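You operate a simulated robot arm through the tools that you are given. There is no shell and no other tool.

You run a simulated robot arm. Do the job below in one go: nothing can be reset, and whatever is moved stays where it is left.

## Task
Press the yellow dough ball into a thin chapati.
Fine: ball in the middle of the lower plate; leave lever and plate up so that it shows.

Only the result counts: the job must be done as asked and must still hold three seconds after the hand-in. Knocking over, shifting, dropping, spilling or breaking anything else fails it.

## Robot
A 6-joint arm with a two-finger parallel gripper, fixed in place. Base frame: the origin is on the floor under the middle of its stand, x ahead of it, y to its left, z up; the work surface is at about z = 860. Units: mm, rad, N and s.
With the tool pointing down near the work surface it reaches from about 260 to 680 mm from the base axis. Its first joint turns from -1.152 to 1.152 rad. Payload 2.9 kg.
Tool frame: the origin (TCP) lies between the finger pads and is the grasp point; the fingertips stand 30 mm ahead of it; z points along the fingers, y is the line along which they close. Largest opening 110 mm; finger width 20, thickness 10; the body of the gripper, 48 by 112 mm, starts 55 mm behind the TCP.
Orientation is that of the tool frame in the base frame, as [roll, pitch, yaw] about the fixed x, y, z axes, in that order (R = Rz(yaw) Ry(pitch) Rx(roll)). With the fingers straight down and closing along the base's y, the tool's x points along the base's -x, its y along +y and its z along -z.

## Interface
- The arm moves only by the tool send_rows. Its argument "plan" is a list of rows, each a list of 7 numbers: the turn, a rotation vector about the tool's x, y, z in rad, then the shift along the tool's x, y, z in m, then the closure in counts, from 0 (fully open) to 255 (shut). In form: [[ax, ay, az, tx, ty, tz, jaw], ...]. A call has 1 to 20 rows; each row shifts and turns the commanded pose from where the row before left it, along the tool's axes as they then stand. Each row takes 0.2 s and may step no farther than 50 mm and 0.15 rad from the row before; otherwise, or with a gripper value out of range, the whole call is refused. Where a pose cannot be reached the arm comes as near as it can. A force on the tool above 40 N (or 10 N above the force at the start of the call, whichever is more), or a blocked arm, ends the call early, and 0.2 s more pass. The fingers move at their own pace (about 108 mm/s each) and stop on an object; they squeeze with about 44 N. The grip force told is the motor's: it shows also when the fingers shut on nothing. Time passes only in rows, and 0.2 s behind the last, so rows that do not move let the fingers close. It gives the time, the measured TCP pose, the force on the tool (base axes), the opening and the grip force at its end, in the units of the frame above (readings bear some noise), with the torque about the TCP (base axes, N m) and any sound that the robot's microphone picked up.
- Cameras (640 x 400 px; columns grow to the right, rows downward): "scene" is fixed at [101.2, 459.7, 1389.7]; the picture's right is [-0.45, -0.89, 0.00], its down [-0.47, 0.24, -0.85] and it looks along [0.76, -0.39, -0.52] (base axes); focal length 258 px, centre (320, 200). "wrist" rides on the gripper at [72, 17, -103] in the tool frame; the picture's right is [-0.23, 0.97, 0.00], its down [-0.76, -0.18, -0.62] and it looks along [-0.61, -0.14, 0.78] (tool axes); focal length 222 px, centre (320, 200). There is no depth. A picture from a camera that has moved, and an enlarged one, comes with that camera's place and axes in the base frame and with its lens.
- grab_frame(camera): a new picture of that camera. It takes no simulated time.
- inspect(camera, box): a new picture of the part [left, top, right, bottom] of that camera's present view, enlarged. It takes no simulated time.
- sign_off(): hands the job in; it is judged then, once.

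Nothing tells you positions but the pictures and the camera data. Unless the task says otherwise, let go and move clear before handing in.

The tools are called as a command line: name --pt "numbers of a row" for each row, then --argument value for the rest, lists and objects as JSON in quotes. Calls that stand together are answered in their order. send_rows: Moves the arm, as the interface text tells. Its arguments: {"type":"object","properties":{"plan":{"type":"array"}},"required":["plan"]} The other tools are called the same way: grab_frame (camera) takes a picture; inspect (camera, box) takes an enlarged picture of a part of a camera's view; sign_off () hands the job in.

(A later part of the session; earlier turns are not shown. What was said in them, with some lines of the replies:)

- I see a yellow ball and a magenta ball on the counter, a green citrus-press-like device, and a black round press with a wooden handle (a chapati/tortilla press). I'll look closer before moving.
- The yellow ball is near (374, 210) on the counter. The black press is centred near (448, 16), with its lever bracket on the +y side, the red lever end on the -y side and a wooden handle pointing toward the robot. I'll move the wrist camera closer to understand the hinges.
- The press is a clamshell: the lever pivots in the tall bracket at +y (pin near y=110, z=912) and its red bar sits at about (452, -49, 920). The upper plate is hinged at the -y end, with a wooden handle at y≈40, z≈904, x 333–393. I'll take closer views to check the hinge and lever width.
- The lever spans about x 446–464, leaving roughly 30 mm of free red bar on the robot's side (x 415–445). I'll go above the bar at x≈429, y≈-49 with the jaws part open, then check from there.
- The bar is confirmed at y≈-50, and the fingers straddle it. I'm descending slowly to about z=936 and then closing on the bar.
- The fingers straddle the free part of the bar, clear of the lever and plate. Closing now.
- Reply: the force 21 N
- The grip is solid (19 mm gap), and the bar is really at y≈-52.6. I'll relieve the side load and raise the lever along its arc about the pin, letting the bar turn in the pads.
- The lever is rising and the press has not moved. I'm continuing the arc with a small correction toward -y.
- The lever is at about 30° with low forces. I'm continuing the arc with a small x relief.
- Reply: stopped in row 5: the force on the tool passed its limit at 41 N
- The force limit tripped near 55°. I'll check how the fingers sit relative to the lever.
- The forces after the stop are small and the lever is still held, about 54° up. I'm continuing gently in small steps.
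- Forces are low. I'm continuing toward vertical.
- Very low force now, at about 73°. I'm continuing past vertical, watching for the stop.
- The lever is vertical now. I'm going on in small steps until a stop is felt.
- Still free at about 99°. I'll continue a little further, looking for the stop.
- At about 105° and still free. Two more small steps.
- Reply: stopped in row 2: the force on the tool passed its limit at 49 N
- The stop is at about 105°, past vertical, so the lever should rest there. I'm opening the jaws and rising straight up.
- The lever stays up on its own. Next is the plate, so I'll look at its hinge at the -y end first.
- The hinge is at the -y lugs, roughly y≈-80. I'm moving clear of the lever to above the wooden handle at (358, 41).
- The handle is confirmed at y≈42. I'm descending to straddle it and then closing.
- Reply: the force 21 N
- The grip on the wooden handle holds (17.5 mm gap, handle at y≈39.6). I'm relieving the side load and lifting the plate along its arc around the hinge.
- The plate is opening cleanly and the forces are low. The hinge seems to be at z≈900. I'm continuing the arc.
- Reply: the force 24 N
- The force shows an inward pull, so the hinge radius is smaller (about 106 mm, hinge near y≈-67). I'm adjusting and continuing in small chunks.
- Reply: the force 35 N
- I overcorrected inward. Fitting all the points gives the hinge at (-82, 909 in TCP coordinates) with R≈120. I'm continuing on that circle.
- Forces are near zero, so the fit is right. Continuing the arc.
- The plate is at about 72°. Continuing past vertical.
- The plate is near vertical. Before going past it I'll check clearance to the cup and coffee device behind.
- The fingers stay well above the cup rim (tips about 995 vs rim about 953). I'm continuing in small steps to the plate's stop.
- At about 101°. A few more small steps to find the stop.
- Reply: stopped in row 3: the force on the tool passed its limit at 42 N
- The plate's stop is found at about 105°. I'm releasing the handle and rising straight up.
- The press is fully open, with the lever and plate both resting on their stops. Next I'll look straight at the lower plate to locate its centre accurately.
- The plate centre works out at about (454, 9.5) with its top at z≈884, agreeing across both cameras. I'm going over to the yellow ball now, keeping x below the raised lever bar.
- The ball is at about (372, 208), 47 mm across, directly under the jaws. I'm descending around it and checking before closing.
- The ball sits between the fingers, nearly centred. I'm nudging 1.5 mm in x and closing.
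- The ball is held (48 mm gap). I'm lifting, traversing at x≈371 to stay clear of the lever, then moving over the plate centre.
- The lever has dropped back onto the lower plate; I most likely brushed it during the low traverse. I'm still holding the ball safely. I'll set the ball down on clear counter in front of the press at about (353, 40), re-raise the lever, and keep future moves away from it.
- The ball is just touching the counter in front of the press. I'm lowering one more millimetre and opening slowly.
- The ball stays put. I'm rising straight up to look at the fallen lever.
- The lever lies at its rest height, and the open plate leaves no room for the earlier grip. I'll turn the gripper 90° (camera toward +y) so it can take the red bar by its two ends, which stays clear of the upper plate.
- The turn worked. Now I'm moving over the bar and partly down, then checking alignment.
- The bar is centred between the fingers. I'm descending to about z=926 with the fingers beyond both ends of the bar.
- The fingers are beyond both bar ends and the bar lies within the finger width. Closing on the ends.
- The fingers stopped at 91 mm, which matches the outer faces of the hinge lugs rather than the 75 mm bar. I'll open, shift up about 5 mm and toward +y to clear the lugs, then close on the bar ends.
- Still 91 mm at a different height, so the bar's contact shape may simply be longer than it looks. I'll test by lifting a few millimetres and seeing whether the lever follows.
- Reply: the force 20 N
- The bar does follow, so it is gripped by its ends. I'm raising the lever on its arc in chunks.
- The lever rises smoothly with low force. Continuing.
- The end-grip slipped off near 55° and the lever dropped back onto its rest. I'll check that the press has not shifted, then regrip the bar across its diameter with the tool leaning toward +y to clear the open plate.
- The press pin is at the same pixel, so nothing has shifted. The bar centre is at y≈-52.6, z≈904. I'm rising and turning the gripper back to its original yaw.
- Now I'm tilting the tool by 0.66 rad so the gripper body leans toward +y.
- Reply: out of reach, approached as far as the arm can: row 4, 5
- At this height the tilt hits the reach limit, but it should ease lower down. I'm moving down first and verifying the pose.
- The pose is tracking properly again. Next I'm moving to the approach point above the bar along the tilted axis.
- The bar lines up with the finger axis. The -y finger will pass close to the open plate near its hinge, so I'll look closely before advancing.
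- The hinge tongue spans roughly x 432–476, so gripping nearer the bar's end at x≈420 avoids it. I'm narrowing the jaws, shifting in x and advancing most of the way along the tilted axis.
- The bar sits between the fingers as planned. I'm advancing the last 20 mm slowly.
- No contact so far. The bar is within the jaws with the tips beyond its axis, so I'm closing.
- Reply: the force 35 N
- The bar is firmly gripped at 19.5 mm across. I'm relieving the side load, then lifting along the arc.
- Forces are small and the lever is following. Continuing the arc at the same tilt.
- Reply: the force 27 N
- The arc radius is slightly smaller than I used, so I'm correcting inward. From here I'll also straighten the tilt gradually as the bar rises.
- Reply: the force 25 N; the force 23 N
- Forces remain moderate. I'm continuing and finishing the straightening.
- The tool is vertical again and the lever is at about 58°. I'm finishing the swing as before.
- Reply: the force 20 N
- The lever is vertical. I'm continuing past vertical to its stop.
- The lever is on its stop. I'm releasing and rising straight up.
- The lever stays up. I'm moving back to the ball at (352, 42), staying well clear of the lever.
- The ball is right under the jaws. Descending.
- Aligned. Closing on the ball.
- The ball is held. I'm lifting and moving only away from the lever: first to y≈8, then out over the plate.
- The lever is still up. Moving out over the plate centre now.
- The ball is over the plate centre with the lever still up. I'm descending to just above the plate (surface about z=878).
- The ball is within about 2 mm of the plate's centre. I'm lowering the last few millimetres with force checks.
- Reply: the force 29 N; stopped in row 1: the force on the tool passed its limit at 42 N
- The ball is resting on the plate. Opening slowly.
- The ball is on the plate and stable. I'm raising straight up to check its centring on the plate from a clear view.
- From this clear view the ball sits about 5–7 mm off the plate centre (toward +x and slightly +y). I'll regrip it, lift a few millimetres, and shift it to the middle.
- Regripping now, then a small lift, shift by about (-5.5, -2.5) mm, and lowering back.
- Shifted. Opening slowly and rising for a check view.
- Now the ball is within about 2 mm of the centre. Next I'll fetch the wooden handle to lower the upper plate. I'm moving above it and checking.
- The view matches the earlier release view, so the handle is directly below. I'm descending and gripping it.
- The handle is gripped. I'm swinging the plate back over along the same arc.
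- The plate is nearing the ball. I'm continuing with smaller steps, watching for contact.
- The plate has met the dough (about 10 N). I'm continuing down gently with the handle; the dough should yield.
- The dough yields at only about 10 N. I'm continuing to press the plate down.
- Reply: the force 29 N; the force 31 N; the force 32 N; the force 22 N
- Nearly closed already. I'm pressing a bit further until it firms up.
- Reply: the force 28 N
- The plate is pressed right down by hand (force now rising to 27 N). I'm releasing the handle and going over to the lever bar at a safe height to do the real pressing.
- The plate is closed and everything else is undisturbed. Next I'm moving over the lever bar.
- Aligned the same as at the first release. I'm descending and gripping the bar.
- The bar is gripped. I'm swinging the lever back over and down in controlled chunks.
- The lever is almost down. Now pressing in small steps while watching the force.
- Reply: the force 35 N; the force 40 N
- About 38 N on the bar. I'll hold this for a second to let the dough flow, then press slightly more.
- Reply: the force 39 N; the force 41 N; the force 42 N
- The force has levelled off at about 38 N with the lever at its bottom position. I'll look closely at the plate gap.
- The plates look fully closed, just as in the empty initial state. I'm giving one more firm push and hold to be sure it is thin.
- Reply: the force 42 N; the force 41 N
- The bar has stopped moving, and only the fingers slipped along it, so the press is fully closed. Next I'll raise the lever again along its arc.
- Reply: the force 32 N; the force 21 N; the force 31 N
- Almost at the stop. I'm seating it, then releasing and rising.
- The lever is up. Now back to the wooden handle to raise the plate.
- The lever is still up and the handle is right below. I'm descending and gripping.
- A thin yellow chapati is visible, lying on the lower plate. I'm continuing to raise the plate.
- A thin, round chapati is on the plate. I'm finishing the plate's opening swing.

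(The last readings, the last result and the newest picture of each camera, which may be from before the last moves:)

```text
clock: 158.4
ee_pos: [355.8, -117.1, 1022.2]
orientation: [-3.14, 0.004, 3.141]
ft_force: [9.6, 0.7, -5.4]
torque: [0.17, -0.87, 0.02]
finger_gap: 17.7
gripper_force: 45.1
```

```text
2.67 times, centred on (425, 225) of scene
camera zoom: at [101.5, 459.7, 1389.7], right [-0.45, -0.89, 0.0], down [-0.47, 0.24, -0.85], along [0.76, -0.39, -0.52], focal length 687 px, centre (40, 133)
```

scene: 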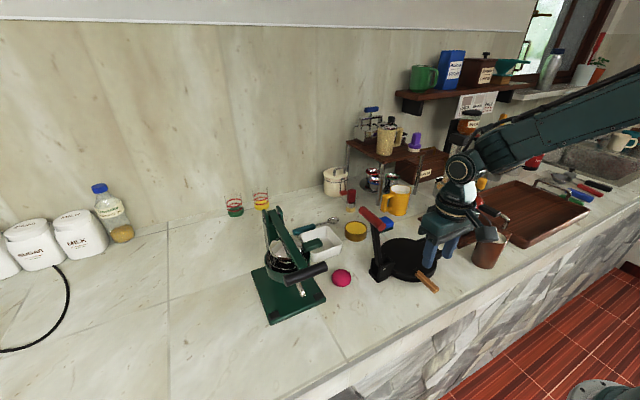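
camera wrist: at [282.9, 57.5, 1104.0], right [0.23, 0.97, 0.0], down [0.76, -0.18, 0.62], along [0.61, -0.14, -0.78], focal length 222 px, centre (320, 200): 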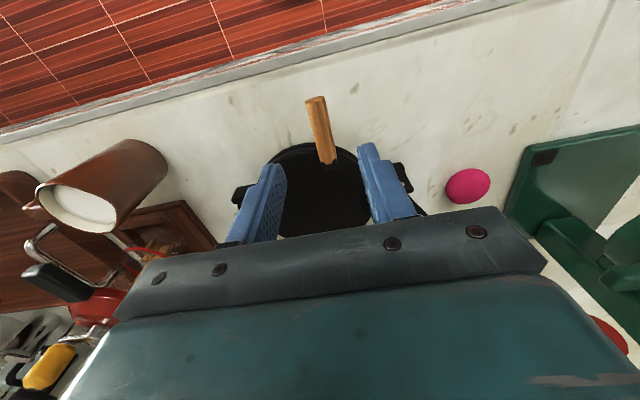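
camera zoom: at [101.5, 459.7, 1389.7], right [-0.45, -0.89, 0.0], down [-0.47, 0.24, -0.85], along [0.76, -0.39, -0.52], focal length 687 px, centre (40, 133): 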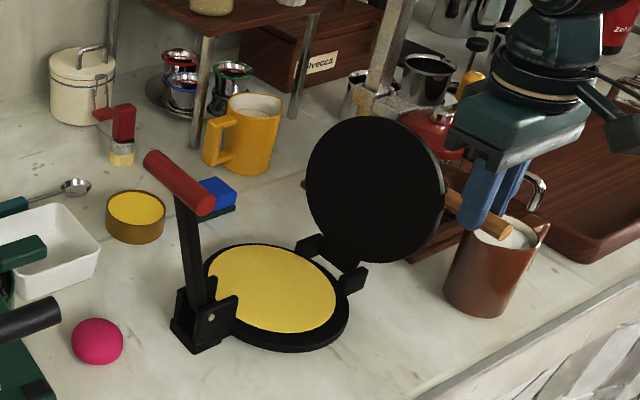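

send_rows --pt "0 0 0 0 -0.002 0.0007 255" --pt "0 0 0 0 0 0 255"

send_rows --pt "0 0 0 0 0 0 200" --pt "0 0 0 0 0 0 165" --pt "0 0 0 0 0 0 165" --pt "0 0 0 0 0 -0.02 165" --pt "0 0 0 0 0 -0.03 165" --pt "0 0 0 0 0 -0.035 165" --pt "0 0 0 0 0 0 165"

grab_frame --camera "scene"

inspect --camera "scene" --box '[350, 170, 480, 300]'

grab_frame --camera "wrist"

```text
clock: 159.0
ee_pos: [356.8, -118.5, 1021.9]
orientation: [-3.141, 0.001, -3.138]
ft_force: [5.8, 12.3, 5.7]
torque: [0.32, -0.66, -0.13]
finger_gap: 17.4
gripper_force: 44.8
```

```text
clock: 160.6
ee_pos: [358.4, -119.3, 1107.5]
orientation: [-3.141, 0.001, -3.141]
ft_force: [-0.1, 0.5, 0.5]
torque: [-0.02, -0.01, 0.0]
finger_gap: 39.2
gripper_force: 0.1
```

```text
taken
```

scene: 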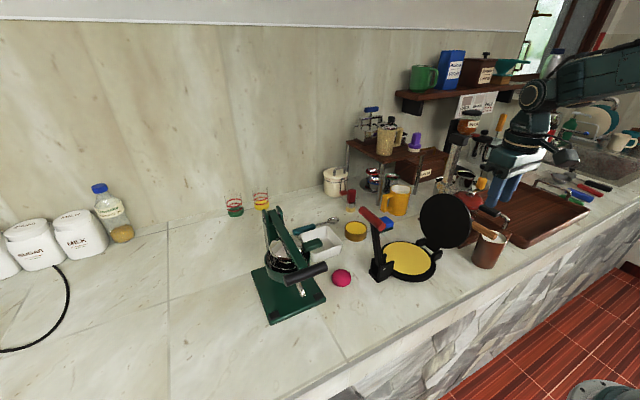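

```text
3.08 times, centred on (415, 235) of scene
camera zoom: at [101.2, 459.7, 1389.7], right [-0.45, -0.89, 0.0], down [-0.47, 0.24, -0.85], along [0.76, -0.39, -0.52], focal length 793 px, centre (28, 92)
```

zoom: 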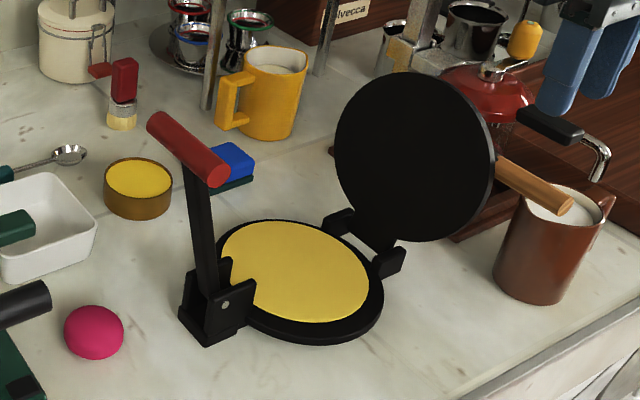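

```text
taken
camera wrist: at [285.9, -101.7, 1209.3], right [0.23, 0.97, 0.0], down [0.76, -0.18, 0.62], along [0.61, -0.14, -0.78], focal length 222 px, centre (320, 200)
```

wrist: 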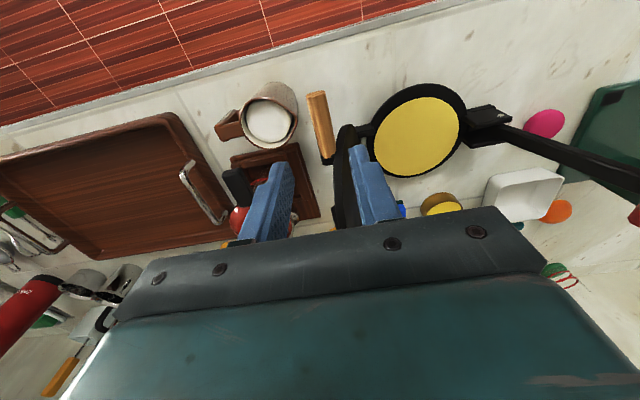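

The lever and plate are both open and resting. I'll look closely at the chapati for thickness and centring.

inspect --camera "scene" --box '[375, 230, 445, 290]'

inspect --camera "wrist" --box '[350, 70, 490, 190]'

```text
6.67 times, centred on (410, 260) of scene
camera zoom: at [101.2, 459.7, 1389.7], right [-0.45, -0.89, 0.0], down [-0.47, 0.24, -0.85], along [0.76, -0.39, -0.52], focal length 1718 px, centre (-280, -200)
```

zoom: 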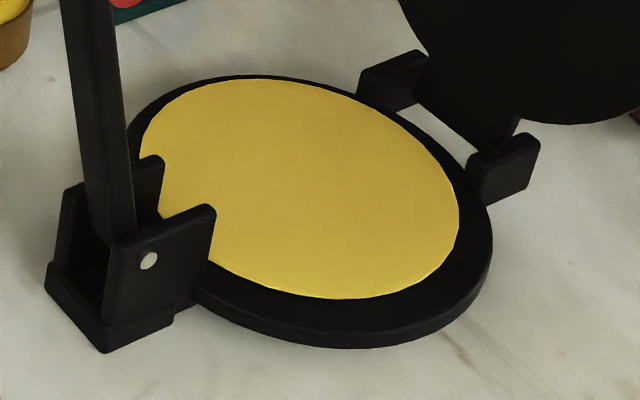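

```text
3.33 times, centred on (420, 130) of wrist
camera zoom: at [285.9, -101.7, 1209.3], right [0.23, 0.97, 0.0], down [0.76, -0.18, 0.62], along [0.61, -0.14, -0.78], focal length 740 px, centre (-13, 433)
```

zoom: 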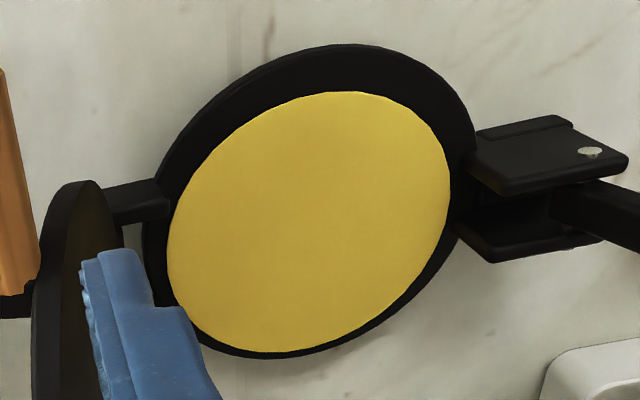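

The chapati is thin, round and lies whole on the lower plate. I'm moving the arm up clear and letting things settle before a last check.

send_rows --pt "0 0 0 0 0 -0.04 165" --pt "0 0 0 0 0 -0.04 165" --pt "0 0 0 0 0 -0.03 165" --pt "0 0 0 0 0 0 165" --pt "0 0 0 0 0 0 165" --pt "0 0 0 0 0 0 165" --pt "0 0 0 0 0 0 165" --pt "0 0 0 0 0 0 165" --pt "0 0 0 0 0 0 165" --pt "0 0 0 0 0 0 165" --pt "0 0 0 0 0 0 165" --pt "0 0 0 0 0 0 165" --pt "0 0 0 0 0 0 165" --pt "0 0 0 0 0 0 165" --pt "0 0 0 0 0 0 165"

grab_frame --camera "scene"

inspect --camera "scene" --box '[330, 160, 500, 310]'

```text
clock: 163.8
ee_pos: [355.5, -121.0, 1216.9]
orientation: [-3.14, 0.002, 3.141]
ft_force: [0.5, 0.2, 1.5]
torque: [0.0, 0.01, 0.0]
finger_gap: 38.9
gripper_force: 0.1
```

```text
taken
```

scene: 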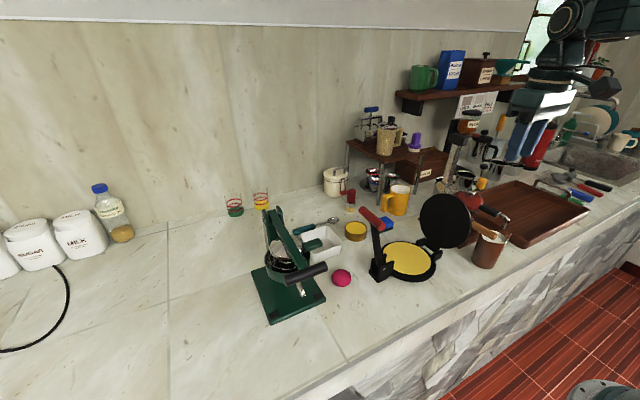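

```text
2.67 times, centred on (415, 235) of scene
camera zoom: at [101.2, 459.7, 1389.7], right [-0.45, -0.89, 0.0], down [-0.47, 0.24, -0.85], along [0.76, -0.39, -0.52], focal length 687 px, centre (67, 107)
```

zoom: 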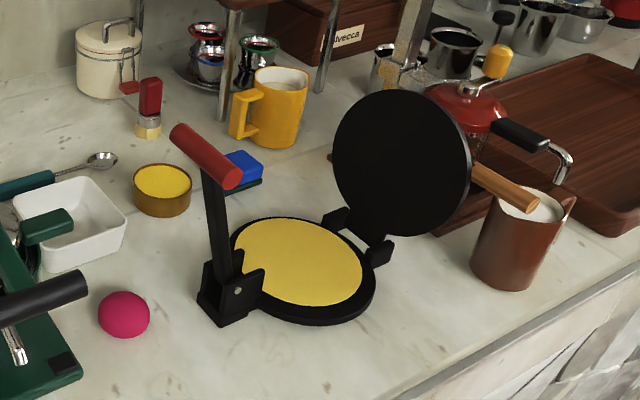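

The yellow dough is now a thin round chapati on the lower plate. The lever and plate are both up on their stops, and have stayed there for more than three seconds. Nothing else on the counter looks moved and the arm is clear, so I'm handing in.

sign_off

```text
The job is handed in.
```

The yellow dough ball is now a thin, round chapati lying whole on the lower plate. The lever and upper plate are both up on their stops, so it shows. I watched them hold for more than three seconds with the arm clear before handing in.

- **Centring:** the ball was within about 2 mm of the plate's middle, by camera estimate, before pressing. The finished chapati sits a few millimetres toward the wall side but stays on the plate.
- **Pressing:** the lever took about 38 N at its handle, until the handle stopped moving. I estimate the chapati at about 4 mm thick or less; I did not measure it.
- **Mishaps:** the lever fell back onto the empty lower plate twice. The first time I probably brushed it; the second time my grip slipped. From the pictures, the press did not shift and nothing else on the counter was disturbed.
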